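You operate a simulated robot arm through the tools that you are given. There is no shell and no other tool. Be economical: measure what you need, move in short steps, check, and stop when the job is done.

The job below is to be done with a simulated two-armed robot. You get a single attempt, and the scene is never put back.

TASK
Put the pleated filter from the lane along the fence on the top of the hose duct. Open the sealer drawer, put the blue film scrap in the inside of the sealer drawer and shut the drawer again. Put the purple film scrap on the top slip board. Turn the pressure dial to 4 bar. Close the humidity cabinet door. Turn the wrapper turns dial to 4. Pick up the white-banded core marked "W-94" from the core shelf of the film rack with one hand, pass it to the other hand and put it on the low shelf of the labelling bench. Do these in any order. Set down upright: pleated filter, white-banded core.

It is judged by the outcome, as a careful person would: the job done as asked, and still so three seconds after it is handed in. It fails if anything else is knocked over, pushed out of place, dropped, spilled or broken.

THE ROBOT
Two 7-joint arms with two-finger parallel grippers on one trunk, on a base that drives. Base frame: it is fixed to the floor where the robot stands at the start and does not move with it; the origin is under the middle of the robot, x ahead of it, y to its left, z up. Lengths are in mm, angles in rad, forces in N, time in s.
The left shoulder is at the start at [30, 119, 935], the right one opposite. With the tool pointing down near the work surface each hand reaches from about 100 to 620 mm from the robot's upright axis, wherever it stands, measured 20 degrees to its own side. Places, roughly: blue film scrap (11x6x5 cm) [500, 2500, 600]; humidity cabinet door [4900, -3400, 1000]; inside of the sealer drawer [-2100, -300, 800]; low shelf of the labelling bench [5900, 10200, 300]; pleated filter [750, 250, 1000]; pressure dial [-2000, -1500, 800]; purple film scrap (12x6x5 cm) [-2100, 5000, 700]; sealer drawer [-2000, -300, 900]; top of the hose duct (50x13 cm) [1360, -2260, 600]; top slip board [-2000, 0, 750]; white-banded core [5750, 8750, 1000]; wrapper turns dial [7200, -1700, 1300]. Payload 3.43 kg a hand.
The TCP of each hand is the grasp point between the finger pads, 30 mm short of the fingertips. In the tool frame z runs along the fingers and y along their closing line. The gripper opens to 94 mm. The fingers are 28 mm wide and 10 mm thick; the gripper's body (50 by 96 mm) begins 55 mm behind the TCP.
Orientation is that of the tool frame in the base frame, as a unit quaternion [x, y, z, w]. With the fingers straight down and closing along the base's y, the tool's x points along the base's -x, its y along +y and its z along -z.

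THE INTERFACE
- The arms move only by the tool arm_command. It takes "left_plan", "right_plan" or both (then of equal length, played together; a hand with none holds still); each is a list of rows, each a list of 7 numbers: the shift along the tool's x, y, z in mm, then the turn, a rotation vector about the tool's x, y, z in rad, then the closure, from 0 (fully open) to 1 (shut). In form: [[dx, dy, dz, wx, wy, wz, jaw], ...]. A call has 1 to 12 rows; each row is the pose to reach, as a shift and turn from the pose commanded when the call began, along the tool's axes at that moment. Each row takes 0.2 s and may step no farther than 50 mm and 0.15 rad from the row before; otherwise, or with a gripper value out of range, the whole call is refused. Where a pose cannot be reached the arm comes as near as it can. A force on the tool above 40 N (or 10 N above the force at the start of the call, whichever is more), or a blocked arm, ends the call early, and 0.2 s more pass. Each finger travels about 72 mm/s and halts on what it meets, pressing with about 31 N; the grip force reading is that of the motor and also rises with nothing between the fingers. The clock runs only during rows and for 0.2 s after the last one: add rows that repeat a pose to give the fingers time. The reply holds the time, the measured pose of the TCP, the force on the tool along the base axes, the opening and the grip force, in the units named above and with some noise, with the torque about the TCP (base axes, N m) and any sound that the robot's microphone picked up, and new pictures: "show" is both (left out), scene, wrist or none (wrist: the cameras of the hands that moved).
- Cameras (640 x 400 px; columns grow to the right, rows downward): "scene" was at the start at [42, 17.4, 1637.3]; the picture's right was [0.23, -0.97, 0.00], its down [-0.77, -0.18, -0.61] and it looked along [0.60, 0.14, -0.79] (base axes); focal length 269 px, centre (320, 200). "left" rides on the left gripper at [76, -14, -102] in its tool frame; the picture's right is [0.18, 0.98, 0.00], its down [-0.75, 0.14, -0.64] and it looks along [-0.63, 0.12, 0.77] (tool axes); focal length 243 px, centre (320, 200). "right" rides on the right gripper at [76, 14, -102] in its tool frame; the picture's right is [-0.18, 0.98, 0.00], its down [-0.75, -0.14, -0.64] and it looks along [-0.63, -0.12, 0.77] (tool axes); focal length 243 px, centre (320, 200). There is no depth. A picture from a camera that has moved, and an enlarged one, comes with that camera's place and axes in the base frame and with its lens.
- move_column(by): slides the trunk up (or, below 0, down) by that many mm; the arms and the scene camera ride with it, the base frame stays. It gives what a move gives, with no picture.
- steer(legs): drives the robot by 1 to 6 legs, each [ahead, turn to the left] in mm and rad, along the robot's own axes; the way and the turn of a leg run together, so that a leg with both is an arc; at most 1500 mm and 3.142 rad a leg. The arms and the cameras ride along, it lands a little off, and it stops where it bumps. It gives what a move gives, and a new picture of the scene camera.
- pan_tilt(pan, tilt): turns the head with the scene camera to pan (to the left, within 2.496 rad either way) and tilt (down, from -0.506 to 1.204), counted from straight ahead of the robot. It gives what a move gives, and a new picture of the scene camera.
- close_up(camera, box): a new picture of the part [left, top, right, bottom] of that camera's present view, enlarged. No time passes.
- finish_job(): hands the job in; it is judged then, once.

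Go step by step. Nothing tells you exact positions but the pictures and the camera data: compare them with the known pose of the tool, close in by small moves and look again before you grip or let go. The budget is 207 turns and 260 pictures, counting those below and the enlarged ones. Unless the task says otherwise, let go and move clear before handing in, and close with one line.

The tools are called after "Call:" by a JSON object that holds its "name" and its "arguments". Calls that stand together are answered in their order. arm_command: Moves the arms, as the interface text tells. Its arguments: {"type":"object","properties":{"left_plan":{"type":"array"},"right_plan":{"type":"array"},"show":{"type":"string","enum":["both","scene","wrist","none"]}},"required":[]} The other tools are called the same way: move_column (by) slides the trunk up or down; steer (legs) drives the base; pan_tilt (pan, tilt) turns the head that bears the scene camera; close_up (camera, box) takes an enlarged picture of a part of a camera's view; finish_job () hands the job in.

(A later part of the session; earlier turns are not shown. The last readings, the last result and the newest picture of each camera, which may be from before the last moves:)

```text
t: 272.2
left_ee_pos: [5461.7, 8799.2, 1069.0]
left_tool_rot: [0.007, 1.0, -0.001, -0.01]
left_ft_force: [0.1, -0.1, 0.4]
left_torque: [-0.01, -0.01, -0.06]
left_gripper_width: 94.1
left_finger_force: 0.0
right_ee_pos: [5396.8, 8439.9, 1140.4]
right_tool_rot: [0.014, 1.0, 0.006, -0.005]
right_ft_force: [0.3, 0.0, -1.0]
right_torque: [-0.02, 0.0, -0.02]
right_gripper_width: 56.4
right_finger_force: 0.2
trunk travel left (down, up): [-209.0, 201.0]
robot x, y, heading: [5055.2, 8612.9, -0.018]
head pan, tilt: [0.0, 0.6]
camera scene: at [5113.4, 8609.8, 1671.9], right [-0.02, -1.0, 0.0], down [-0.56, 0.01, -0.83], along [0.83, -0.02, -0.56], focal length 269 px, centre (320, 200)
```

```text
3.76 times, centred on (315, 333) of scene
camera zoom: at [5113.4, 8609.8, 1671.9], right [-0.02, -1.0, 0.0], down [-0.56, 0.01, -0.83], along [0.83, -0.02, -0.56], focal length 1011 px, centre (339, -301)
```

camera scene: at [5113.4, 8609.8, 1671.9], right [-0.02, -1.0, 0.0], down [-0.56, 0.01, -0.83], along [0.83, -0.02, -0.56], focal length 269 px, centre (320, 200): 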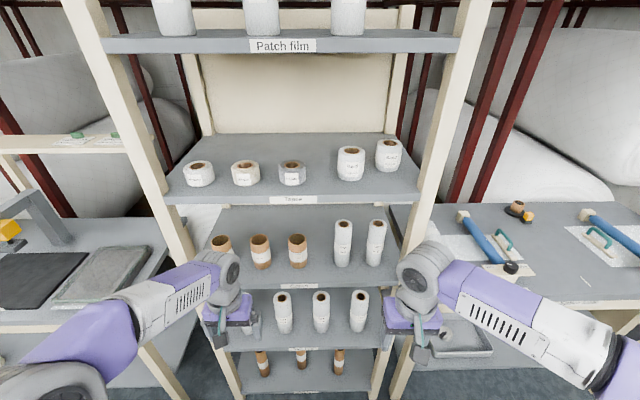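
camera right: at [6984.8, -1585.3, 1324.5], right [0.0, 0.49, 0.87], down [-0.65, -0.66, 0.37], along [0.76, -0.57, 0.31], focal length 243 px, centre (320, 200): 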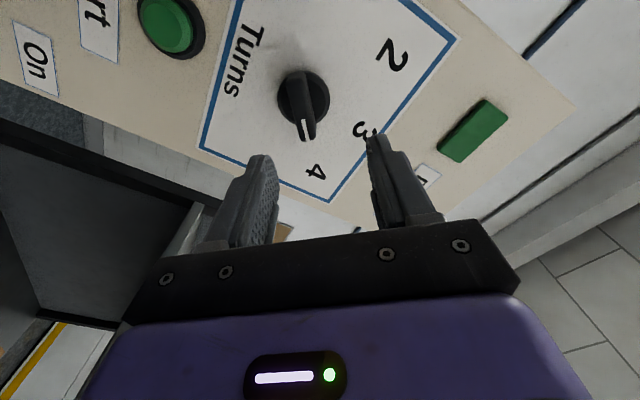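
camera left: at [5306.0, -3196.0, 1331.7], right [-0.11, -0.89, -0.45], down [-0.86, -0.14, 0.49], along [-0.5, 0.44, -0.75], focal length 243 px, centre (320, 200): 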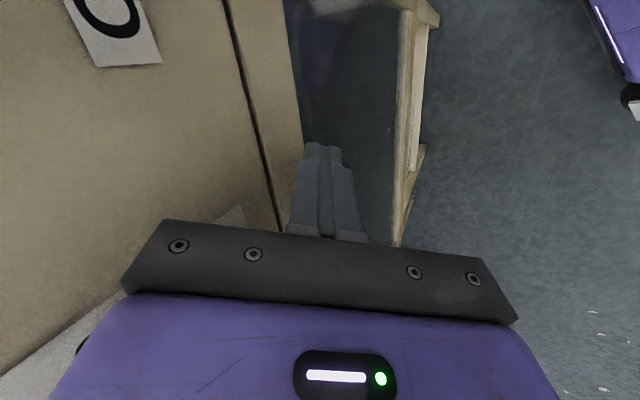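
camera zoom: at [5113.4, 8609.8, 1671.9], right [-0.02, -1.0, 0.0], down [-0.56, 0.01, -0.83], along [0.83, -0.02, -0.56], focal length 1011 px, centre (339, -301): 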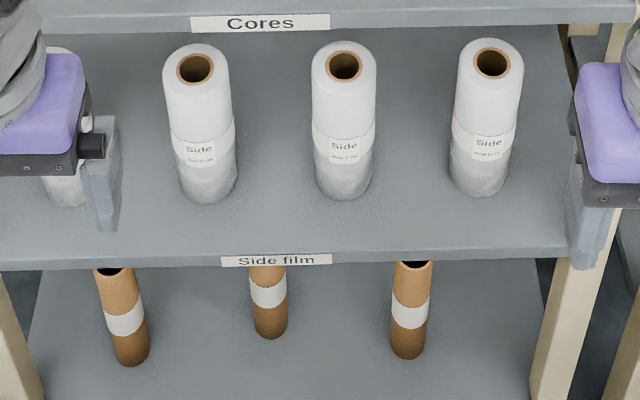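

The core shelf holds three white-banded cores; I need to read the marks.

Call:
{"name": "close_up", "arguments": {"camera": "scene", "box": [245, 240, 269, 255]}}

Call:
{"name": "close_up", "arguments": {"camera": "scene", "box": [285, 240, 309, 255]}}

Call:
{"name": "close_up", "arguments": {"camera": "scene", "box": [208, 230, 240, 250]}}

```text
16.00 times, centred on (257, 248) of scene
camera zoom: at [5113.4, 8609.8, 1671.9], right [-0.02, -1.0, 0.0], down [-0.56, 0.01, -0.83], along [0.83, -0.02, -0.56], focal length 4298 px, centre (1328, -560)
```

zoom: 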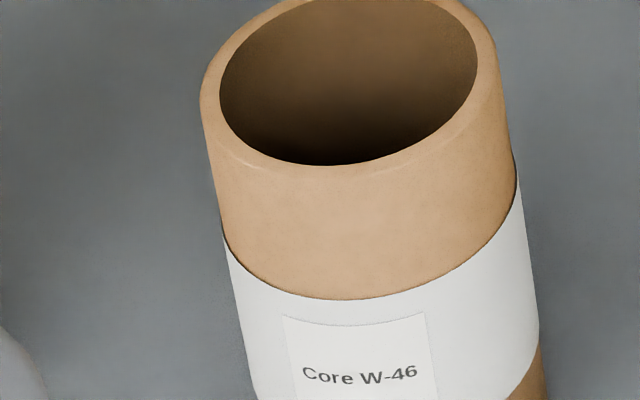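

```text
16.00 times, centred on (297, 248) of scene
camera zoom: at [5113.4, 8609.8, 1671.9], right [-0.02, -1.0, 0.0], down [-0.56, 0.01, -0.83], along [0.83, -0.02, -0.56], focal length 4298 px, centre (688, -560)
```

zoom: 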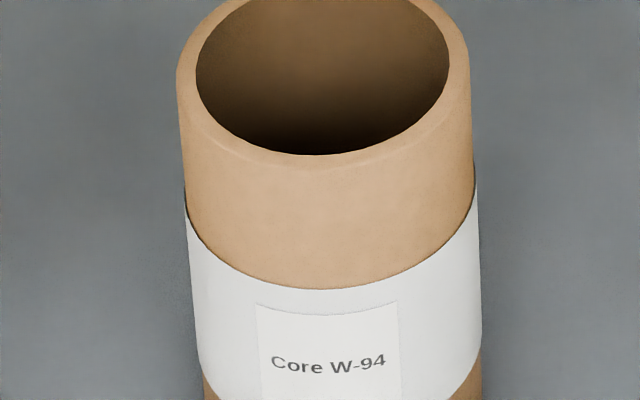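

```text
16.00 times, centred on (224, 240) of scene
camera zoom: at [5113.4, 8609.8, 1671.9], right [-0.02, -1.0, 0.0], down [-0.56, 0.01, -0.83], along [0.83, -0.02, -0.56], focal length 4298 px, centre (1856, -440)
```

zoom: 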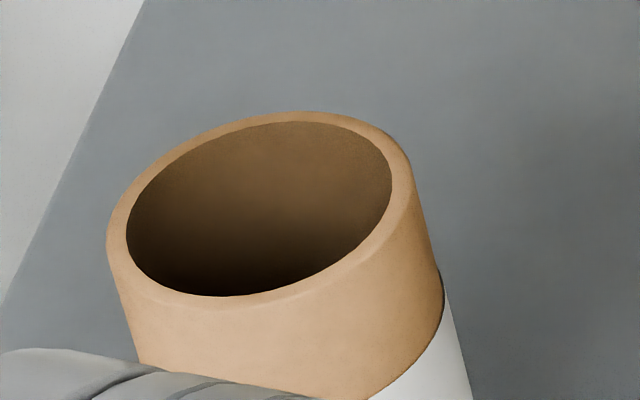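

"W-94" is the right-most banded core, on the Cores shelf at about (5750, 8670), z ≈ 990–1095. I'll back up slightly and turn the left hand to point forward.

Call:
{"name": "steer", "arguments": {"legs": [[-120, 0]]}}

Call:
{"name": "arm_command", "arguments": {"left_plan": [[-12, -4, 0, 0, -0.131, 0, 0], [-24, -8, 0, 0, -0.262, 0, 0], [-36, -12, 0, 0, -0.393, 0, 0], [-48, -16, 0, 0, -0.524, 0, 0], [-60, -20, 0, 0, -0.655, 0, 0], [-72, -24, 0, 0, -0.785, 0, 0], [-84, -28, 0, 0, -0.916, 0, 0], [-96, -32, 0, 0, -1.047, 0, 0], [-108, -36, 0, 0, -1.178, 0, 0], [-120, -40, 0, 0, -1.309, 0, 0], [-132, -44, 0, 0, -1.44, 0, 0], [-140, -48, 0, 0, -1.571, 0, 0]], "show": "both"}}

```text
t: 273.5
left_ee_pos: [5341.4, 8801.1, 1069.0]
left_tool_rot: [0.006, 1.0, 0.0, -0.01]
left_ft_force: [-0.5, 0.4, 0.8]
left_torque: [-0.01, -0.02, 0.0]
left_gripper_width: 94.1
left_finger_force: 0.1
right_ee_pos: [5277.4, 8442.0, 1141.3]
right_tool_rot: [0.013, 1.0, 0.005, -0.003]
right_ft_force: [-0.8, -0.9, 0.2]
right_torque: [0.01, -0.04, 0.05]
right_gripper_width: 56.5
right_finger_force: 0.1
trunk travel left (down, up): [-209.0, 201.0]
robot x, y, heading: [4938.1, 8612.5, -0.022]
head pan, tilt: [0.0, 0.6]
camera scene: at [4993.0, 8612.2, 1671.8], right [-0.02, -1.0, 0.0], down [-0.56, 0.01, -0.83], along [0.83, -0.02, -0.56], focal length 269 px, centre (320, 200)
```

scene: 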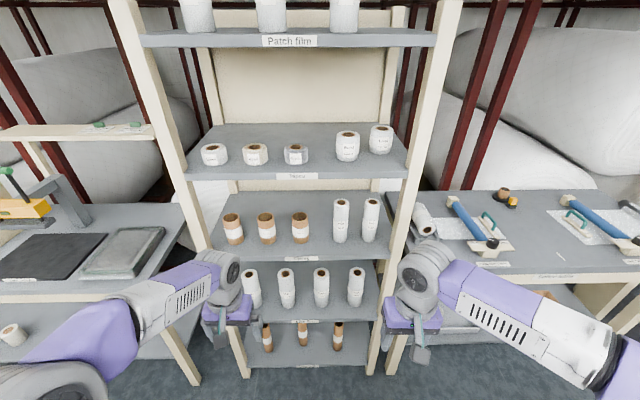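

```text
t: 276.1
left_ee_pos: [5470.0, 8741.6, 1051.0]
left_tool_rot: [-0.016, 0.789, -0.005, 0.614]
left_ft_force: [1.8, 0.7, -0.8]
left_torque: [0.01, -0.06, -0.02]
left_gripper_width: 93.9
left_finger_force: 0.0
left hand out of reach, approached as far as the arm can: row 11, 12
right_ee_pos: [5280.3, 8440.6, 1138.0]
right_tool_rot: [0.013, 1.0, 0.006, -0.006]
right_ft_force: [-0.1, 0.1, 0.0]
right_torque: [0.05, 0.03, -0.02]
right_gripper_width: 56.3
right_finger_force: 0.0
trunk travel left (down, up): [-209.0, 201.0]
robot x, y, heading: [4937.9, 8614.0, -0.015]
head pan, tilt: [0.0, 0.6]
camera scene: at [4997.3, 8609.8, 1671.6], right [-0.02, -1.0, 0.0], down [-0.57, 0.01, -0.82], along [0.82, -0.01, -0.57], focal length 269 px, centre (320, 200)
camera left: at [5351.5, 8724.1, 1003.1], right [-0.06, 0.98, -0.2], down [-0.44, 0.16, 0.88], along [0.9, 0.15, 0.42], focal length 243 px, centre (320, 200)
```

scene: 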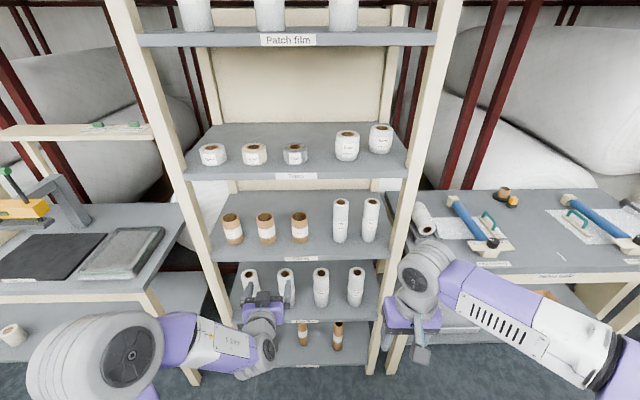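
left: 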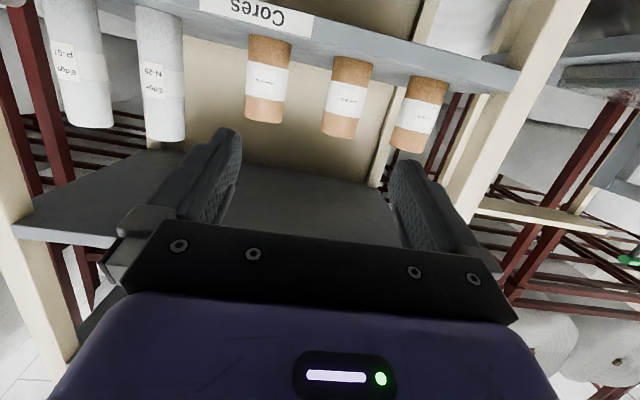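

Triangulated: W-94 stands at about (5766, 8674), z 963–1067. I'll pitch the left hand about 30° down (keeps the camera above the shelf) and line it up.

Call:
{"name": "arm_command", "arguments": {"left_plan": [[18, -34, 4, 0, 0.14, 0, 0], [37, -68, 9, 0, 0.28, 0, 0], [37, -68, 9, 0, 0.28, 0, 0]], "show": "none"}}

Call:
{"name": "steer", "arguments": {"legs": [[170, 0]]}}

Call:
{"name": "close_up", "arguments": {"camera": "left", "box": [0, 0, 640, 400]}}

```text
t: 276.9
left_ee_pos: [5467.3, 8674.7, 1012.6]
left_tool_rot: [-0.016, 0.867, -0.006, 0.498]
left_ft_force: [-0.2, -0.4, -0.6]
left_torque: [-0.02, -0.01, -0.02]
left_gripper_width: 93.8
left_finger_force: 0.1
right_ee_pos: [5278.1, 8441.2, 1139.5]
right_tool_rot: [0.013, 1.0, 0.006, -0.004]
right_ft_force: [0.2, 0.5, -0.1]
right_torque: [0.0, 0.04, 0.0]
right_gripper_width: 56.4
right_finger_force: 0.0
trunk travel left (down, up): [-209.0, 201.0]
robot x, y, heading: [4938.7, 8613.4, -0.019]
head pan, tilt: [0.0, 0.6]
```

```text
t: 278.3
left_ee_pos: [5637.7, 8672.0, 1012.4]
left_tool_rot: [-0.016, 0.867, -0.007, 0.498]
left_ft_force: [0.2, -0.5, -1.8]
left_torque: [0.0, 0.04, 0.01]
left_gripper_width: 94.0
left_finger_force: 0.1
right_ee_pos: [5449.0, 8438.6, 1141.0]
right_tool_rot: [0.013, 1.0, 0.006, -0.005]
right_ft_force: [-0.1, -0.4, -0.3]
right_torque: [0.0, 0.02, -0.01]
right_gripper_width: 56.3
right_finger_force: 0.1
trunk travel left (down, up): [-209.0, 201.0]
robot x, y, heading: [5109.0, 8607.9, -0.013]
head pan, tilt: [0.0, 0.6]
camera scene: at [5165.8, 8609.1, 1671.7], right [-0.02, -1.0, 0.0], down [-0.57, 0.01, -0.82], along [0.82, -0.01, -0.57], focal length 269 px, centre (320, 200)
```

scene: 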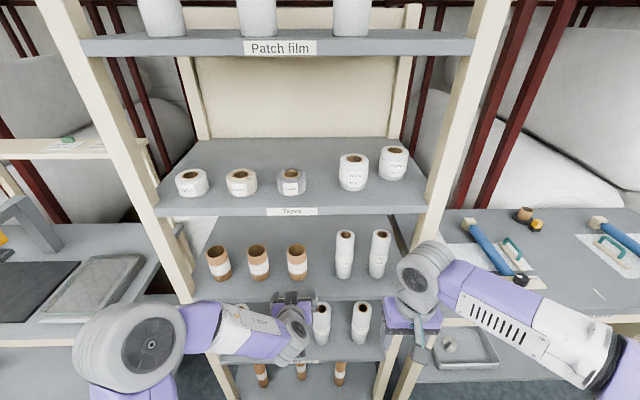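

```text
1.00 times, centred on (320, 200) of left (not enlarged: the box is as wide or as high as the picture)
camera zoom: at [5511.6, 8654.5, 999.6], right [-0.11, 0.98, -0.19], down [-0.18, 0.16, 0.97], along [0.98, 0.14, 0.15], focal length 243 px, centre (320, 200)
```

zoom: 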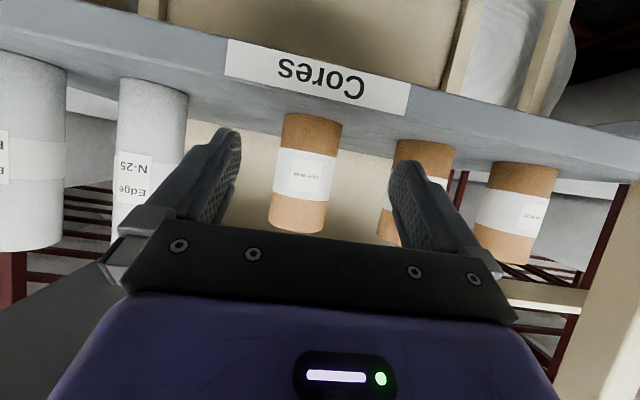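

Aligned in y. I'll drive 60 mm, then reach in with the arm.

Call:
{"name": "steer", "arguments": {"legs": [[60, 0]]}}

Call:
{"name": "arm_command", "arguments": {"left_plan": [[-10, 0, 17, 0, 0, 0, 0], [-20, 0, 35, 0, 0, 0, 0], [-30, 0, 52, 0, 0, 0, 0], [-30, 0, 52, 0, 0, 0, 0]], "show": "both"}}

```text
t: 279.3
left_ee_pos: [5697.0, 8671.8, 1011.7]
left_tool_rot: [-0.016, 0.867, -0.007, 0.497]
left_ft_force: [1.2, -0.3, -0.6]
left_torque: [0.01, 0.02, 0.03]
left_gripper_width: 94.0
left_finger_force: 0.2
right_ee_pos: [5508.7, 8437.9, 1140.0]
right_tool_rot: [0.012, 1.0, 0.004, -0.005]
right_ft_force: [0.3, 0.1, 0.6]
right_torque: [-0.01, 0.05, -0.02]
right_gripper_width: 56.4
right_finger_force: 0.0
trunk travel left (down, up): [-209.0, 201.0]
robot x, y, heading: [5165.0, 8608.7, -0.016]
head pan, tilt: [0.0, 0.6]
camera scene: at [5225.5, 8608.1, 1671.7], right [-0.02, -1.0, 0.0], down [-0.57, 0.01, -0.82], along [0.82, -0.01, -0.57], focal length 269 px, centre (320, 200)
```

scene: 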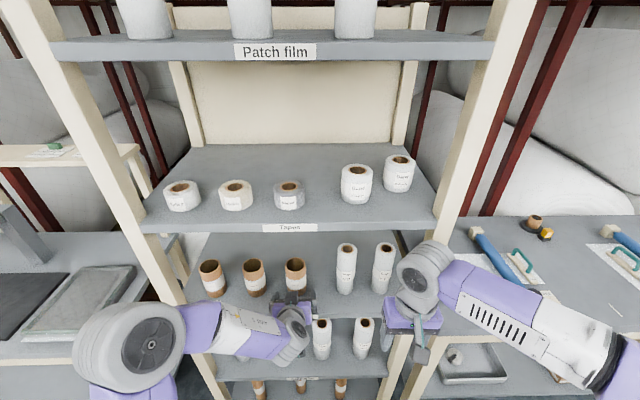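

```text
t: 280.3
left_ee_pos: [5757.6, 8673.3, 1013.5]
left_tool_rot: [-0.016, 0.867, -0.006, 0.499]
left_ft_force: [-0.1, 0.0, 1.3]
left_torque: [-0.02, 0.0, -0.03]
left_gripper_width: 93.7
left_finger_force: 0.1
right_ee_pos: [5505.7, 8438.0, 1140.3]
right_tool_rot: [0.012, 1.0, 0.005, -0.005]
right_ft_force: [-0.2, -0.5, -0.1]
right_torque: [0.02, -0.02, 0.0]
right_gripper_width: 56.3
right_finger_force: 0.0
trunk travel left (down, up): [-209.0, 201.0]
robot x, y, heading: [5166.1, 8608.5, -0.016]
head pan, tilt: [0.0, 0.6]
camera scene: at [5223.1, 8608.1, 1671.8], right [-0.02, -1.0, 0.0], down [-0.56, 0.01, -0.83], along [0.83, -0.01, -0.56], focal length 269 px, centre (320, 200)
camera left: at [5630.3, 8655.4, 999.7], right [-0.11, 0.98, -0.19], down [-0.18, 0.16, 0.97], along [0.98, 0.14, 0.16], focal length 243 px, centre (320, 200)
```

scene: 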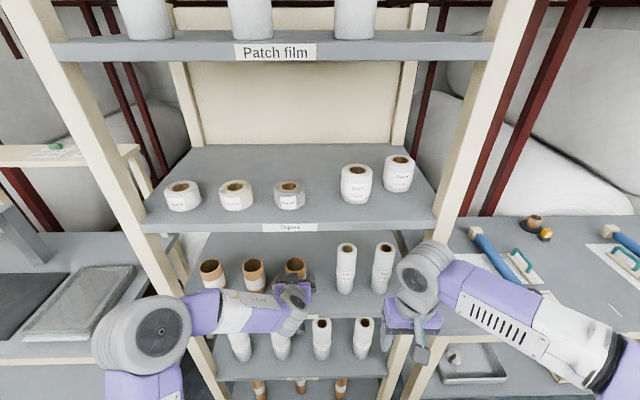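
left: 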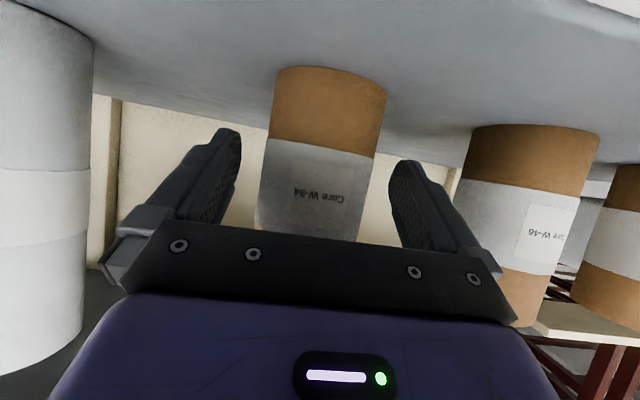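

Core W-94 is between the fingers. I'll advance 10 mm more, close and lift.

Call:
{"name": "arm_command", "arguments": {"left_plan": [[-5, 0, 9, 0, 0, 0, 0], [-5, 0, 9, 0, 0, 0, 0.4], [-5, 0, 9, 0, 0, 0, 0.6], [-5, 0, 9, 0, 0, 0, 0.6]], "show": "wrist"}}

```text
t: 281.3
left_ee_pos: [5766.7, 8673.8, 1011.5]
left_tool_rot: [-0.016, 0.867, -0.007, 0.498]
left_ft_force: [0.0, 0.4, 1.7]
left_torque: [0.03, 0.04, -0.02]
left_gripper_width: 63.3
left_finger_force: 30.6
right_ee_pos: [5507.5, 8438.1, 1139.6]
right_tool_rot: [0.013, 1.0, 0.004, -0.006]
right_ft_force: [-0.5, 0.5, -0.8]
right_torque: [-0.01, 0.02, 0.0]
right_gripper_width: 56.3
right_finger_force: 0.0
trunk travel left (down, up): [-209.0, 201.0]
robot x, y, heading: [5171.9, 8605.3, -0.016]
head pan, tilt: [0.0, 0.6]
camera left: at [5641.4, 8655.8, 999.5], right [-0.11, 0.98, -0.19], down [-0.18, 0.16, 0.97], along [0.98, 0.14, 0.16], focal length 243 px, centre (320, 200)
```

left: 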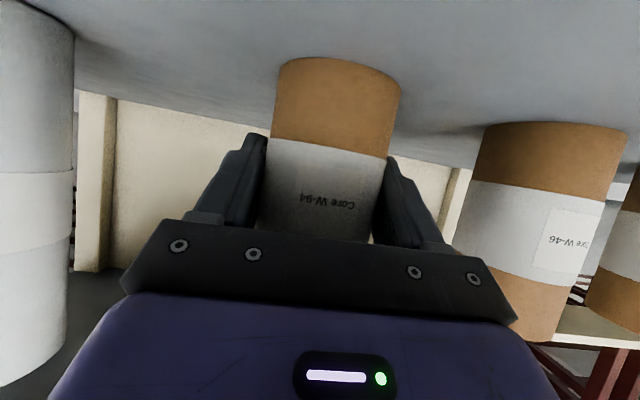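

Gripped (63 mm). Lifting 35 mm and backing the base out.

Call:
{"name": "arm_command", "arguments": {"left_plan": [[-9, 0, -5, 0, 0, 0, 0.6], [-20, 0, -11, 0, 0, 0, 0.6], [-30, 0, -17, 0, 0, 0, 0.6], [-30, 0, -17, 0, 0, 0, 0.6]], "show": "none"}}

Call:
{"name": "steer", "arguments": {"legs": [[-330, 0]]}}

Call:
{"name": "close_up", "arguments": {"camera": "left", "box": [0, 0, 640, 400]}}

```text
t: 282.3
left_ee_pos: [5766.7, 8673.9, 1047.9]
left_tool_rot: [-0.016, 0.867, -0.007, 0.498]
left_ft_force: [0.6, 0.0, -0.7]
left_torque: [-0.02, 0.0, 0.02]
left_gripper_width: 63.6
left_finger_force: 31.2
right_ee_pos: [5508.4, 8437.4, 1140.3]
right_tool_rot: [0.013, 1.0, 0.005, -0.004]
right_ft_force: [0.5, -1.0, -0.1]
right_torque: [-0.02, 0.01, 0.0]
right_gripper_width: 56.2
right_finger_force: 0.3
trunk travel left (down, up): [-209.0, 201.0]
robot x, y, heading: [5165.4, 8609.7, -0.019]
head pan, tilt: [0.0, 0.6]
```

```text
t: 284.5
left_ee_pos: [5438.0, 8674.7, 1048.4]
left_tool_rot: [-0.012, 0.867, -0.009, 0.498]
left_ft_force: [-0.3, -0.2, -0.5]
left_torque: [0.0, 0.0, 0.02]
left_gripper_width: 62.9
left_finger_force: 31.2
right_ee_pos: [5174.8, 8443.0, 1141.2]
right_tool_rot: [0.016, 1.0, 0.005, -0.003]
right_ft_force: [-0.1, 0.4, 0.1]
right_torque: [-0.01, -0.03, 0.02]
right_gripper_width: 56.3
right_finger_force: 0.0
trunk travel left (down, up): [-209.0, 201.0]
robot x, y, heading: [4835.5, 8614.9, -0.026]
head pan, tilt: [0.0, 0.6]
camera scene: at [4892.6, 8614.9, 1671.8], right [-0.03, -1.0, 0.0], down [-0.56, 0.01, -0.83], along [0.83, -0.02, -0.56], focal length 269 px, centre (320, 200)
```

scene: 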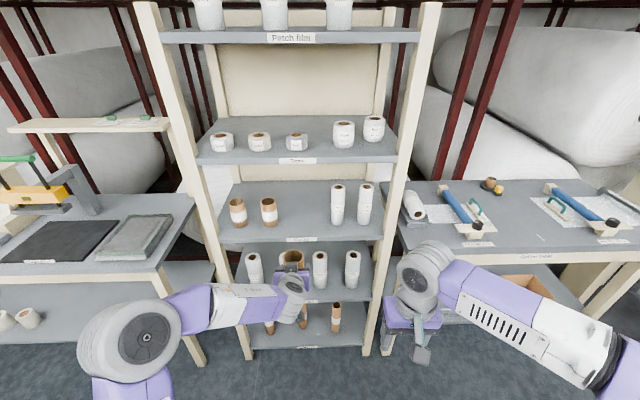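

```text
1.00 times, centred on (320, 200) of left (not enlarged: the box is as wide or as high as the picture)
camera zoom: at [5310.4, 8659.8, 1034.3], right [-0.1, 0.98, -0.19], down [-0.18, 0.17, 0.97], along [0.98, 0.13, 0.16], focal length 243 px, centre (320, 200)
```

zoom: 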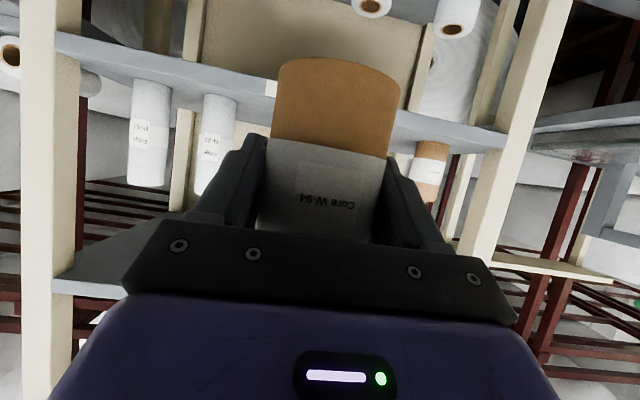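

The core is held upright. Before the handover I'll look at the labelling bench's low shelf to choose how the other hand should hold it.

Call:
{"name": "pan_tilt", "arguments": {"pan": 0.95, "tilt": 0.45}}

```text
t: 285.7
left_ee_pos: [5437.5, 8675.7, 1046.5]
left_tool_rot: [-0.013, 0.867, -0.008, 0.498]
left_ft_force: [0.6, 0.1, -0.2]
left_torque: [0.0, -0.01, -0.02]
left_gripper_width: 63.2
left_finger_force: 31.2
right_ee_pos: [5175.7, 8442.4, 1139.9]
right_tool_rot: [0.017, 1.0, 0.006, -0.005]
right_ft_force: [0.9, -0.2, -0.4]
right_torque: [0.0, 0.03, 0.02]
right_gripper_width: 56.4
right_finger_force: 0.0
trunk travel left (down, up): [-209.0, 201.0]
robot x, y, heading: [4834.5, 8617.4, -0.027]
head pan, tilt: [0.949, 0.45]
camera scene: at [4860.8, 8690.4, 1685.3], right [0.8, -0.6, 0.0], down [-0.26, -0.35, -0.9], along [0.54, 0.72, -0.44], focal length 269 px, centre (320, 200)
```

scene: 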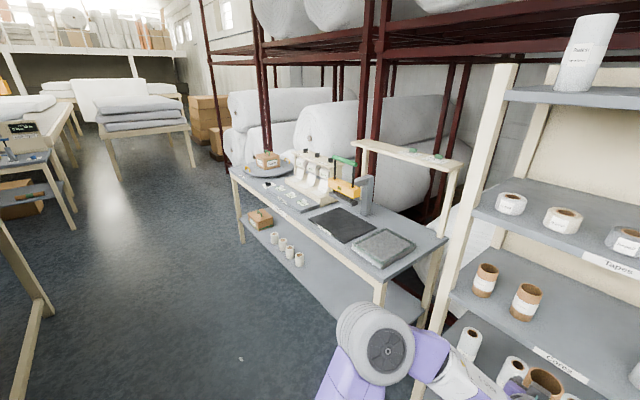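

The low shelf is under the bench top, so the placing hand should come in low-pitched. I'll hand over with both hands pitched ~30°, yawed inward from each side. First, bring the left hand in front and yaw it; at the same time pitch the right hand up.

Call:
{"name": "arm_command", "arguments": {"left_plan": [[11, -12.5, -19, 0.125, 0, 0.073, 0.6], [22, -25, -37, 0.25, 0, 0.145, 0.6], [33, -37.5, -56, 0.375, 0, 0.218, 0.6], [44, -50, -75, 0.5, 0, 0.29, 0.6], [55, -62.5, -93, 0.626, 0, 0.363, 0.6], [65, -75, -112, 0.751, 0, 0.435, 0.6], [65, -75, -112, 0.751, 0, 0.435, 0.6], [65, -75, -112, 0.751, 0, 0.435, 0.6]], "right_plan": [[0, -12, 0, 0, -0.131, 0, 0], [0, -24, 0, 0, -0.262, 0, 0], [0, -36, 0, 0, -0.393, 0, 0], [0, -48, 0, 0, -0.524, 0, 0], [0, -60, 0, 0, -0.655, 0, 0], [0, -72, 0, 0, -0.785, 0, 0], [0, -84, 0, 0, -0.916, 0, 0], [0, -94, 0, 0, -1.047, 0, 0]], "show": "none"}}

Call:
{"name": "pan_tilt", "arguments": {"pan": 0.0, "tilt": 0.85}}

```text
t: 287.5
left_ee_pos: [5308.6, 8599.1, 1050.1]
left_tool_rot: [0.353, 0.786, -0.219, 0.458]
left_ft_force: [-0.5, 0.1, -1.4]
left_torque: [0.0, -0.02, 0.0]
left_gripper_width: 63.2
left_finger_force: 31.4
right_ee_pos: [5187.9, 8336.2, 1156.9]
right_tool_rot: [0.018, 0.868, -0.004, 0.497]
right_ft_force: [-0.7, -0.3, -0.1]
right_torque: [0.02, -0.01, 0.01]
right_gripper_width: 93.8
right_finger_force: 0.0
right hand out of reach, approached as far as the arm can: row 7, 8
trunk travel left (down, up): [-209.0, 201.0]
robot x, y, heading: [4837.0, 8618.9, -0.029]
head pan, tilt: [0.949, 0.45]
```

```text
t: 288.7
left_ee_pos: [5309.5, 8600.3, 1050.0]
left_tool_rot: [0.353, 0.786, -0.219, 0.458]
left_ft_force: [0.4, 0.9, -0.1]
left_torque: [0.01, 0.01, -0.02]
left_gripper_width: 63.4
left_finger_force: 30.7
right_ee_pos: [5186.6, 8336.6, 1157.1]
right_tool_rot: [0.017, 0.868, -0.004, 0.496]
right_ft_force: [-0.3, 0.1, 0.2]
right_torque: [0.03, -0.01, 0.0]
right_gripper_width: 93.8
right_finger_force: 0.0
trunk travel left (down, up): [-209.0, 201.0]
robot x, y, heading: [4834.0, 8616.8, -0.028]
head pan, tilt: [0.0, 0.85]
camera scene: at [4883.4, 8615.2, 1650.9], right [-0.03, -1.0, 0.0], down [-0.75, 0.02, -0.66], along [0.66, -0.02, -0.75], focal length 269 px, centre (320, 200)
```

scene: 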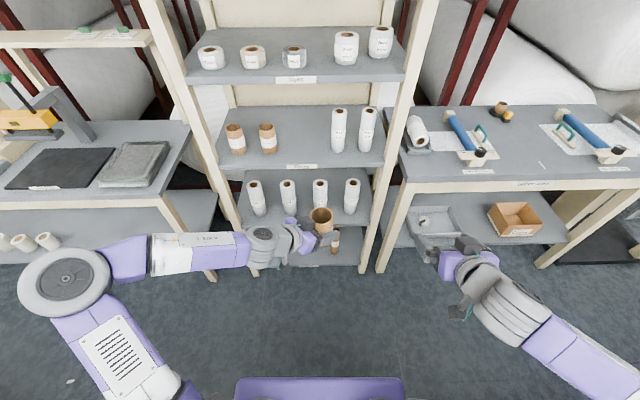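

The left hand holds W-94 in front. For the pass I'll bring the right hand over the top of the core, pitched 60° and roughly the same yaw, so its fingers grip above the left fingers. Moving both to the pre-pass pose.

Call:
{"name": "arm_command", "arguments": {"left_plan": [[0, 0, 0, -0.113, 0, -0.065, 0.6], [0, 0, 0, -0.226, 0, -0.131, 0.6], [0, 0, 0, -0.339, 0, -0.196, 0.6], [0, 0, 0, -0.452, 0, -0.262, 0.6], [0, 0, 0, -0.452, 0, -0.262, 0.6], [0, 0, 0, -0.452, 0, -0.262, 0.6], [0, 0, 0, -0.452, 0, -0.262, 0.6], [0, 0, 0, -0.452, 0, -0.262, 0.6]], "right_plan": [[-35, 20, 0, -0.02, 0.07, -0.012, 0], [-60, 50, 10, -0.05, 0.14, -0.03, 0], [-75, 90, 20, -0.08, 0.21, -0.05, 0], [-85, 130, 35, -0.11, 0.28, -0.065, 0], [-90, 170, 50, -0.14, 0.35, -0.08, 0], [-90, 205, 65, -0.17, 0.42, -0.095, 0], [-90, 238, 80, -0.18, 0.48, -0.105, 0], [-90, 258, 88, -0.19, 0.524, -0.11, 0]], "show": "both"}}

```text
t: 290.5
left_ee_pos: [5309.0, 8599.1, 1049.0]
left_tool_rot: [0.137, 0.854, -0.095, 0.493]
left_ft_force: [0.4, 0.6, -1.1]
left_torque: [0.0, -0.03, 0.01]
left_gripper_width: 63.3
left_finger_force: 30.8
right_ee_pos: [5317.6, 8593.2, 1194.3]
right_tool_rot: [-0.077, 0.963, 0.055, 0.254]
right_ft_force: [-0.5, 0.3, 0.0]
right_torque: [0.0, -0.01, 0.0]
right_gripper_width: 94.3
right_finger_force: 0.0
trunk travel left (down, up): [-209.0, 201.0]
robot x, y, heading: [4834.8, 8613.9, -0.029]
head pan, tilt: [0.0, 0.85]
camera scene: at [4883.5, 8615.2, 1650.9], right [-0.03, -1.0, 0.0], down [-0.75, 0.02, -0.66], along [0.66, -0.02, -0.75], focal length 269 px, centre (320, 200)
camera right: at [5200.7, 8585.0, 1246.1], right [-0.01, 0.99, 0.16], down [0.36, -0.14, 0.92], along [0.93, 0.07, -0.36], focal length 243 px, centre (320, 200)
camera left: at [5184.4, 8626.8, 1035.0], right [0.23, 0.95, -0.19], down [-0.12, 0.22, 0.97], along [0.97, -0.2, 0.16], focal length 243 px, centre (320, 200)
```

scene: 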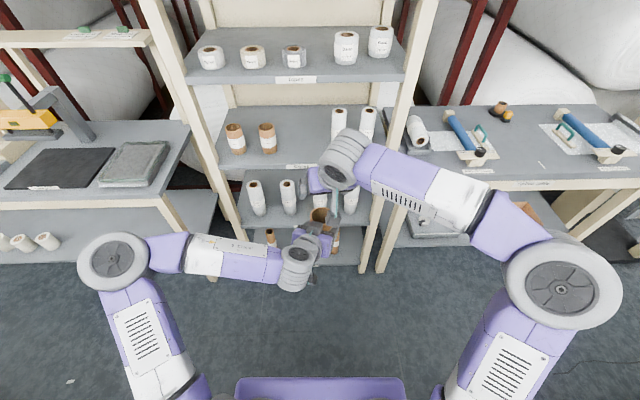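
right: 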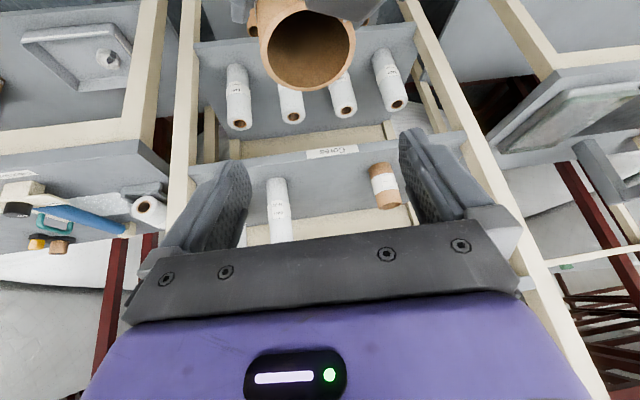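
left: 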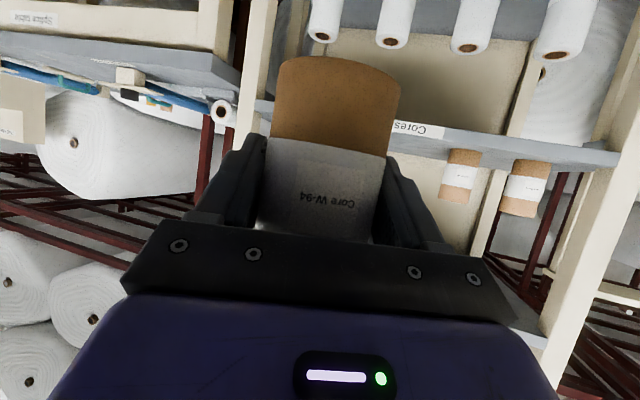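

The core is right under the right hand's path. I'll lower most of the way and check.

Call:
{"name": "arm_command", "arguments": {"right_plan": [[15, 0, 20, 0, 0, 0, 0], [29, 1, 40, 0, 0, 0, 0], [42, 1, 58, 0, 0, 0, 0], [42, 1, 58, 0, 0, 0, 0]], "show": "both"}}

```text
t: 291.5
left_ee_pos: [5308.4, 8599.6, 1048.5]
left_tool_rot: [0.137, 0.854, -0.094, 0.493]
left_ft_force: [-0.3, -0.9, -0.4]
left_torque: [-0.02, 0.0, 0.0]
left_gripper_width: 63.3
left_finger_force: 30.9
right_ee_pos: [5308.9, 8596.1, 1121.2]
right_tool_rot: [-0.076, 0.963, 0.055, 0.254]
right_ft_force: [0.7, 0.9, 0.9]
right_torque: [-0.01, -0.02, 0.0]
right_gripper_width: 93.9
right_finger_force: 0.0
trunk travel left (down, up): [-209.0, 201.0]
robot x, y, heading: [4834.0, 8616.1, -0.031]
head pan, tilt: [0.0, 0.85]
camera scene: at [4883.3, 8615.0, 1650.9], right [-0.03, -1.0, 0.0], down [-0.75, 0.02, -0.66], along [0.66, -0.02, -0.75], focal length 269 px, centre (320, 200)
camera right: at [5191.5, 8587.3, 1173.6], right [-0.01, 0.99, 0.16], down [0.36, -0.14, 0.92], along [0.93, 0.07, -0.36], focal length 243 px, centre (320, 200)
```

scene: 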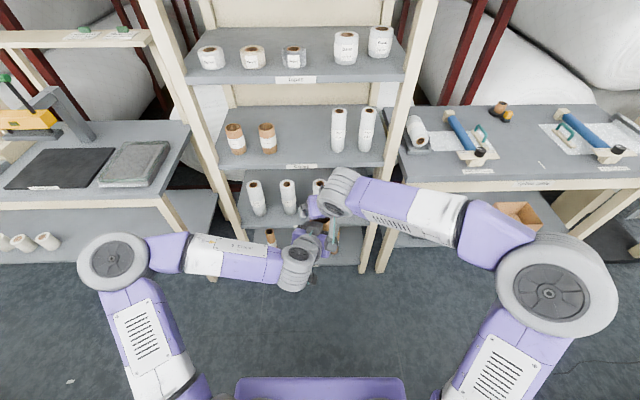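
right: 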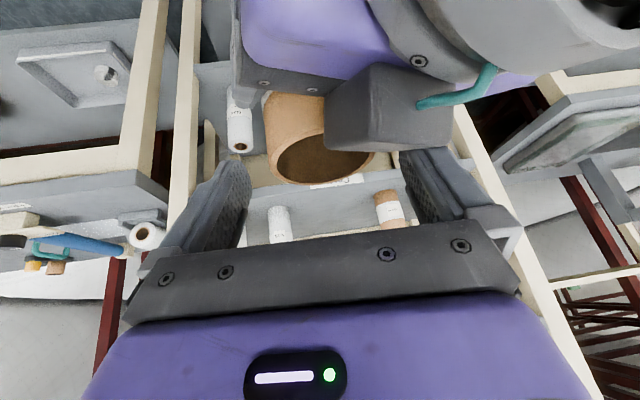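

The left gripper's motor block comes close to the right palm, so I'll lower in small steps and look again.

Call:
{"name": "arm_command", "arguments": {"right_plan": [[3, 2, 4, 0, 0, 0, 0], [6, 3, 9, 0, 0, 0, 0], [8, 3, 13, 0, 0, 0, 0], [8, 3, 13, 0, 0, 0, 0]], "show": "both"}}

Call:
{"name": "close_up", "arguments": {"camera": "scene", "box": [240, 160, 400, 260]}}

```text
t: 292.5
left_ee_pos: [5309.7, 8600.6, 1047.6]
left_tool_rot: [0.136, 0.855, -0.094, 0.492]
left_ft_force: [0.8, 0.2, -5.1]
left_torque: [-0.25, -0.01, 0.0]
left_gripper_width: 63.4
left_finger_force: 31.0
right_ee_pos: [5307.8, 8599.3, 1108.1]
right_tool_rot: [-0.077, 0.962, 0.056, 0.254]
right_ft_force: [-0.2, -1.0, 3.5]
right_torque: [0.22, 0.05, 0.01]
right_gripper_width: 93.7
right_finger_force: 0.0
trunk travel left (down, up): [-209.0, 201.0]
robot x, y, heading: [4840.0, 8619.1, -0.028]
head pan, tilt: [0.0, 0.85]
camera scene: at [4883.3, 8615.0, 1650.9], right [-0.03, -1.0, 0.0], down [-0.75, 0.02, -0.66], along [0.66, -0.02, -0.75], focal length 269 px, centre (320, 200)
camera right: at [5190.9, 8590.5, 1159.5], right [-0.01, 0.99, 0.16], down [0.36, -0.14, 0.92], along [0.93, 0.07, -0.36], focal length 243 px, centre (320, 200)
```

scene: 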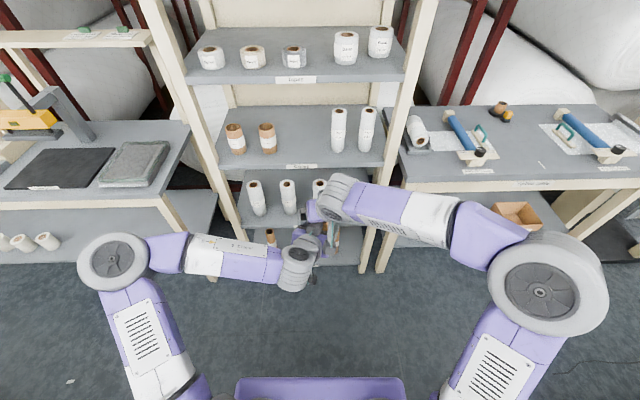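
right: 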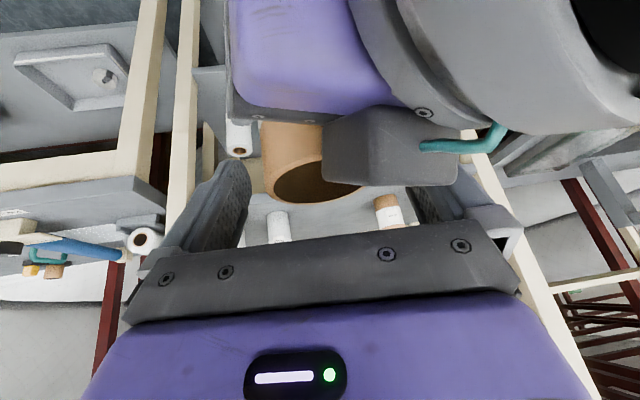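

```text
4.00 times, centred on (320, 210) of scene
camera zoom: at [4883.3, 8615.0, 1650.9], right [-0.03, -1.0, 0.0], down [-0.75, 0.02, -0.66], along [0.66, -0.02, -0.75], focal length 1074 px, centre (320, 160)
```

zoom: 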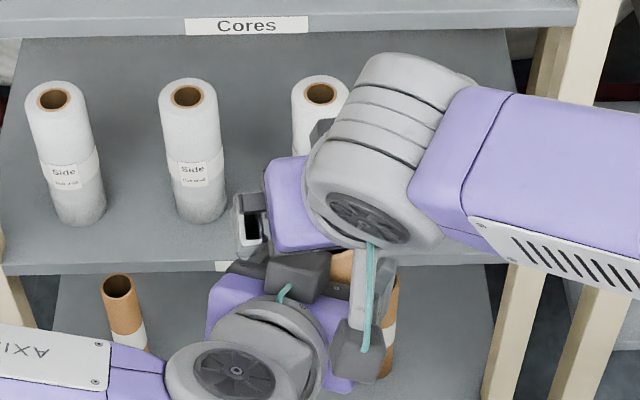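

There is a light touch (≈4 N) of the motor block, so I won't go deeper; the fingers overlap the core's top by about 25 mm. Closing the right gripper.

Call:
{"name": "arm_command", "arguments": {"right_plan": [[0, 0, 0, 0, 0, 0, 0.25], [0, 0, 0, 0, 0, 0, 0.5], [0, 0, 0, 0, 0, 0, 0.6], [0, 0, 0, 0, 0, 0, 0.6]], "show": "wrist"}}

```text
t: 293.5
left_ee_pos: [5308.6, 8597.2, 1049.2]
left_tool_rot: [0.14, 0.853, -0.096, 0.493]
left_ft_force: [-7.0, -23.4, -2.9]
left_torque: [2.23, -0.71, 1.53]
left_gripper_width: 63.5
left_finger_force: 31.0
right_ee_pos: [5308.9, 8601.2, 1108.9]
right_tool_rot: [-0.076, 0.962, 0.056, 0.254]
right_ft_force: [5.6, 24.1, 2.0]
right_torque: [-0.92, 0.31, -1.52]
right_gripper_width: 66.0
right_finger_force: 24.9
trunk travel left (down, up): [-209.0, 201.0]
robot x, y, heading: [4834.4, 8612.9, -0.021]
head pan, tilt: [0.0, 0.85]
camera right: at [5190.6, 8591.7, 1159.6], right [-0.02, 0.99, 0.16], down [0.36, -0.14, 0.92], along [0.93, 0.07, -0.36], focal length 243 px, centre (320, 200)
```

right: 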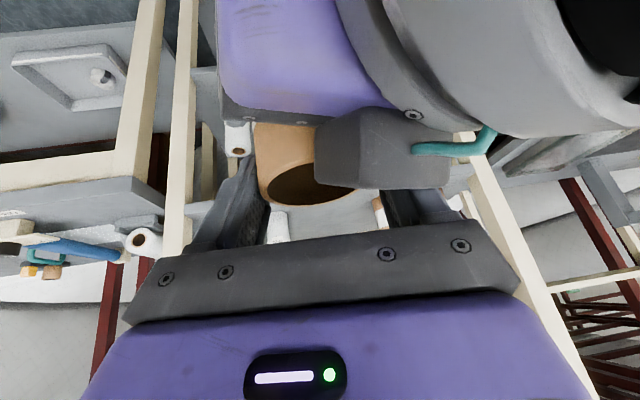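

The right hand is a few mm off-centre (side force 24 N). I'll shift it +4 mm in y while gripping.

Call:
{"name": "arm_command", "arguments": {"right_plan": [[0, 2, 0, 0, 0, 0, 0.6], [0, 4, 0, 0, 0, 0, 0.65], [0, 4, 0, 0, 0, 0, 0.65]], "show": "none"}}

```text
t: 294.3
left_ee_pos: [5308.8, 8598.6, 1048.9]
left_tool_rot: [0.137, 0.854, -0.094, 0.493]
left_ft_force: [-15.1, -11.8, -1.5]
left_torque: [1.91, -0.78, 1.29]
left_gripper_width: 63.2
left_finger_force: 30.8
right_ee_pos: [5309.8, 8601.5, 1107.9]
right_tool_rot: [-0.075, 0.963, 0.054, 0.254]
right_ft_force: [15.6, 13.1, 1.5]
right_torque: [-1.19, -0.07, -1.27]
right_gripper_width: 64.7
right_finger_force: 27.6
trunk travel left (down, up): [-209.0, 201.0]
robot x, y, heading: [4836.8, 8618.1, -0.028]
head pan, tilt: [0.0, 0.85]
```

Call:
{"name": "arm_command", "arguments": {"right_plan": [[0, 2, 0, 0, 0, 0, 0.75], [0, 2, 0, 0, 0, 0, 0.75], [0, 2, 0, 0, 0, 0, 0.75]], "show": "wrist"}}

```text
t: 295.1
left_ee_pos: [5309.5, 8600.9, 1048.8]
left_tool_rot: [0.135, 0.855, -0.092, 0.493]
left_ft_force: [-22.8, 7.6, -1.9]
left_torque: [1.44, -1.31, 1.67]
left_gripper_width: 63.3
left_finger_force: 30.9
right_ee_pos: [5309.4, 8603.4, 1106.6]
right_tool_rot: [-0.075, 0.963, 0.054, 0.254]
right_ft_force: [23.0, -7.0, 2.5]
right_torque: [-1.86, -0.07, -1.64]
right_gripper_width: 63.9
right_finger_force: 30.9
trunk travel left (down, up): [-209.0, 201.0]
robot x, y, heading: [4833.4, 8617.6, -0.027]
head pan, tilt: [0.0, 0.85]
camera right: at [5191.5, 8595.8, 1159.3], right [-0.01, 0.99, 0.15], down [0.36, -0.14, 0.92], along [0.93, 0.06, -0.36], focal length 243 px, centre (320, 200)
```

right: 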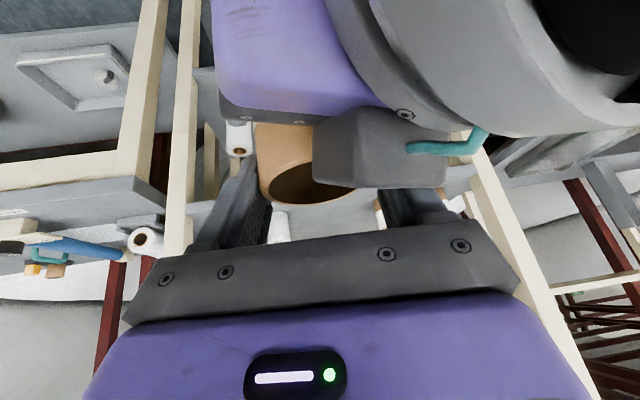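

The right gripper now holds the core at 64 mm. I'll open the left hand, drop it slightly and withdraw it horizontally.

Call:
{"name": "arm_command", "arguments": {"left_plan": [[0, 0, 0, 0, 0, 0, 0.4], [0, 0, 0, 0, 0, 0, 0.0], [0, 0, 0, 0, 0, 0, 0.0], [9, 0, 5, 0, 0, 0, 0], [17, 0, 10, 0, 0, 0, 0], [35, 0, -20, 0, 0, 0, 0], [53, 0, -52, 0, 0, 0, 0], [73, 0, -86, 0, 0, 0, 0]], "show": "both"}}

```text
t: 296.9
left_ee_pos: [5245.5, 8607.6, 1044.6]
left_tool_rot: [0.137, 0.854, -0.095, 0.493]
left_ft_force: [-1.0, -0.7, 0.2]
left_torque: [0.04, 0.02, 0.03]
left_gripper_width: 93.9
left_finger_force: 0.1
left hand out of reach, approached as far as the arm can: row 7, 8
right_ee_pos: [5307.0, 8605.8, 1108.0]
right_tool_rot: [-0.077, 0.963, 0.056, 0.254]
right_ft_force: [-1.0, -1.0, 0.9]
right_torque: [0.0, -0.01, -0.01]
right_gripper_width: 57.1
right_finger_force: 30.3
trunk travel left (down, up): [-209.0, 201.0]
robot x, y, heading: [4835.0, 8616.1, -0.026]
head pan, tilt: [0.0, 0.85]
camera scene: at [4882.7, 8614.4, 1650.9], right [-0.03, -1.0, 0.0], down [-0.75, 0.02, -0.66], along [0.66, -0.02, -0.75], focal length 269 px, centre (320, 200)
camera left: at [5121.6, 8634.7, 1030.1], right [0.23, 0.95, -0.19], down [-0.12, 0.22, 0.97], along [0.97, -0.2, 0.16], focal length 243 px, centre (320, 200)
```

scene: 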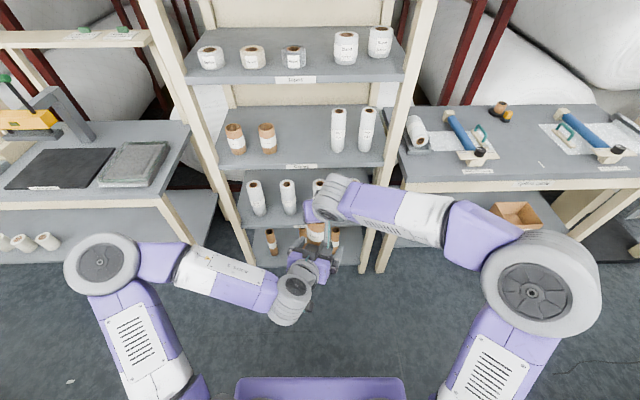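
left: 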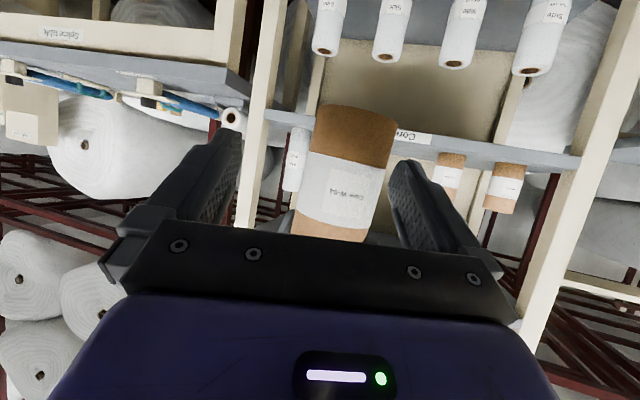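

The core has passed to the right hand. I'll withdraw the left hand fully and inspect the grip.

Call:
{"name": "arm_command", "arguments": {"left_plan": [[10, 20, 0, 0, 0, 0, 0], [20, 55, 0, 0, 0, 0, 0], [25, 95, 0, 0, 0, 0, 0], [25, 135, 0, 0, 0, 0, 0], [25, 175, 0, 0, 0, 0, 0]], "show": "wrist"}}

Call:
{"name": "close_up", "arguments": {"camera": "scene", "box": [240, 160, 400, 260]}}

Call:
{"name": "close_up", "arguments": {"camera": "right", "box": [0, 0, 640, 400]}}

```text
t: 298.1
left_ee_pos: [5296.8, 8778.0, 1015.1]
left_tool_rot: [0.138, 0.853, -0.095, 0.494]
left_ft_force: [-1.4, -0.2, -0.8]
left_torque: [0.0, 0.02, 0.01]
left_gripper_width: 94.1
left_finger_force: 0.1
left hand out of reach, approached as far as the arm can: row 1, 2, 3
right_ee_pos: [5307.9, 8605.2, 1106.3]
right_tool_rot: [-0.077, 0.963, 0.054, 0.254]
right_ft_force: [-0.6, 0.7, 0.1]
right_torque: [-0.01, 0.0, 0.01]
right_gripper_width: 56.2
right_finger_force: 31.2
trunk travel left (down, up): [-209.0, 201.0]
robot x, y, heading: [4836.3, 8617.3, -0.027]
head pan, tilt: [0.0, 0.85]
camera left: at [5172.3, 8806.5, 1000.7], right [0.23, 0.95, -0.19], down [-0.12, 0.22, 0.97], along [0.96, -0.2, 0.17], focal length 243 px, centre (320, 200)
```

left: 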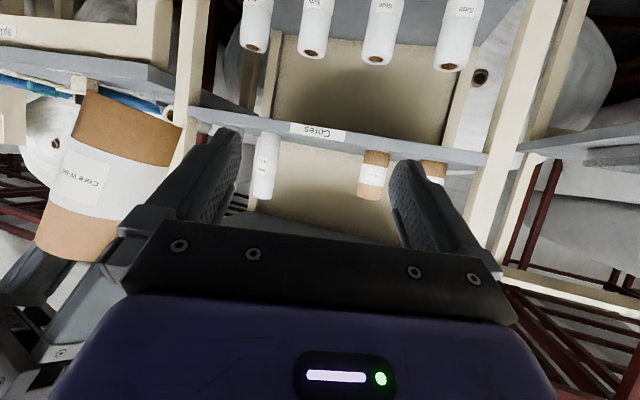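

```text
4.00 times, centred on (320, 210) of scene
camera zoom: at [4883.0, 8615.0, 1650.9], right [-0.03, -1.0, 0.0], down [-0.75, 0.02, -0.66], along [0.66, -0.02, -0.75], focal length 1074 px, centre (320, 160)
```

zoom: 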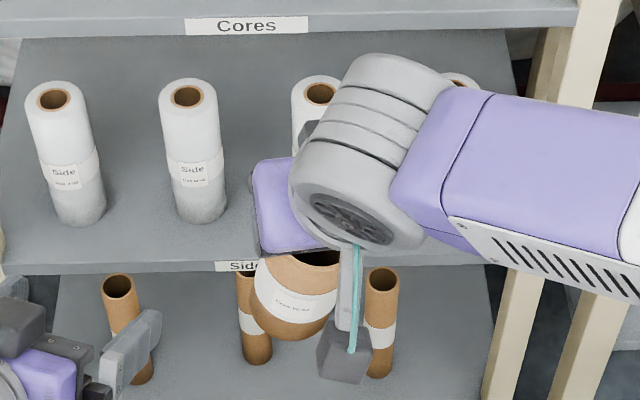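

```text
1.00 times, centred on (320, 200) of right (not enlarged: the box is as wide or as high as the picture)
camera zoom: at [5190.0, 8597.3, 1159.5], right [-0.01, 0.99, 0.16], down [0.36, -0.14, 0.92], along [0.93, 0.07, -0.36], focal length 243 px, centre (320, 200)
```

zoom: 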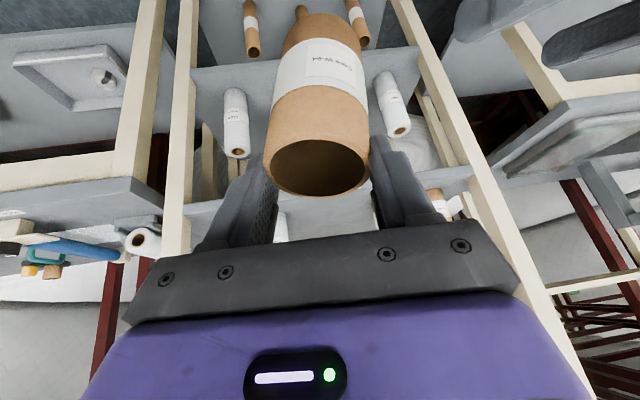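

The right hand only has the core's near edge by the fingertips and it is slowly slipping, so I'll bring the left hand back to support it and then re-grip deeper.

Call:
{"name": "arm_command", "arguments": {"left_plan": [[-4, -41, 0, 0, 0, 0, 0], [-8, -82, 0, 0, 0, 0, 0], [-12, -122, -1, 0, 0, 0, 0], [-15.5, -163, -1, 0, 0, 0, 0], [-15.5, -163, -1, 0, 0, 0, 0]], "show": "wrist"}}

```text
t: 299.3
left_ee_pos: [5254.3, 8619.7, 1034.4]
left_tool_rot: [0.137, 0.854, -0.094, 0.493]
left_ft_force: [-0.5, -0.1, 0.2]
left_torque: [-0.02, 0.03, -0.01]
left_gripper_width: 94.2
left_finger_force: 0.0
left hand out of reach, approached as far as the arm can: row 2, 3, 4, 5
right_ee_pos: [5307.7, 8606.6, 1107.4]
right_tool_rot: [-0.076, 0.963, 0.055, 0.253]
right_ft_force: [0.6, 0.0, 0.6]
right_torque: [-0.04, -0.01, 0.02]
right_gripper_width: 55.2
right_finger_force: 31.4
trunk travel left (down, up): [-209.0, 201.0]
robot x, y, heading: [4834.6, 8618.7, -0.027]
head pan, tilt: [0.0, 0.85]
camera left: at [5129.9, 8646.3, 1020.8], right [0.23, 0.95, -0.19], down [-0.12, 0.22, 0.97], along [0.97, -0.2, 0.16], focal length 243 px, centre (320, 200)
```

left: 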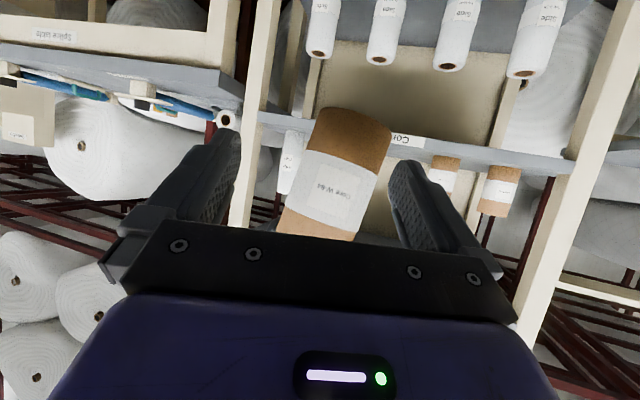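

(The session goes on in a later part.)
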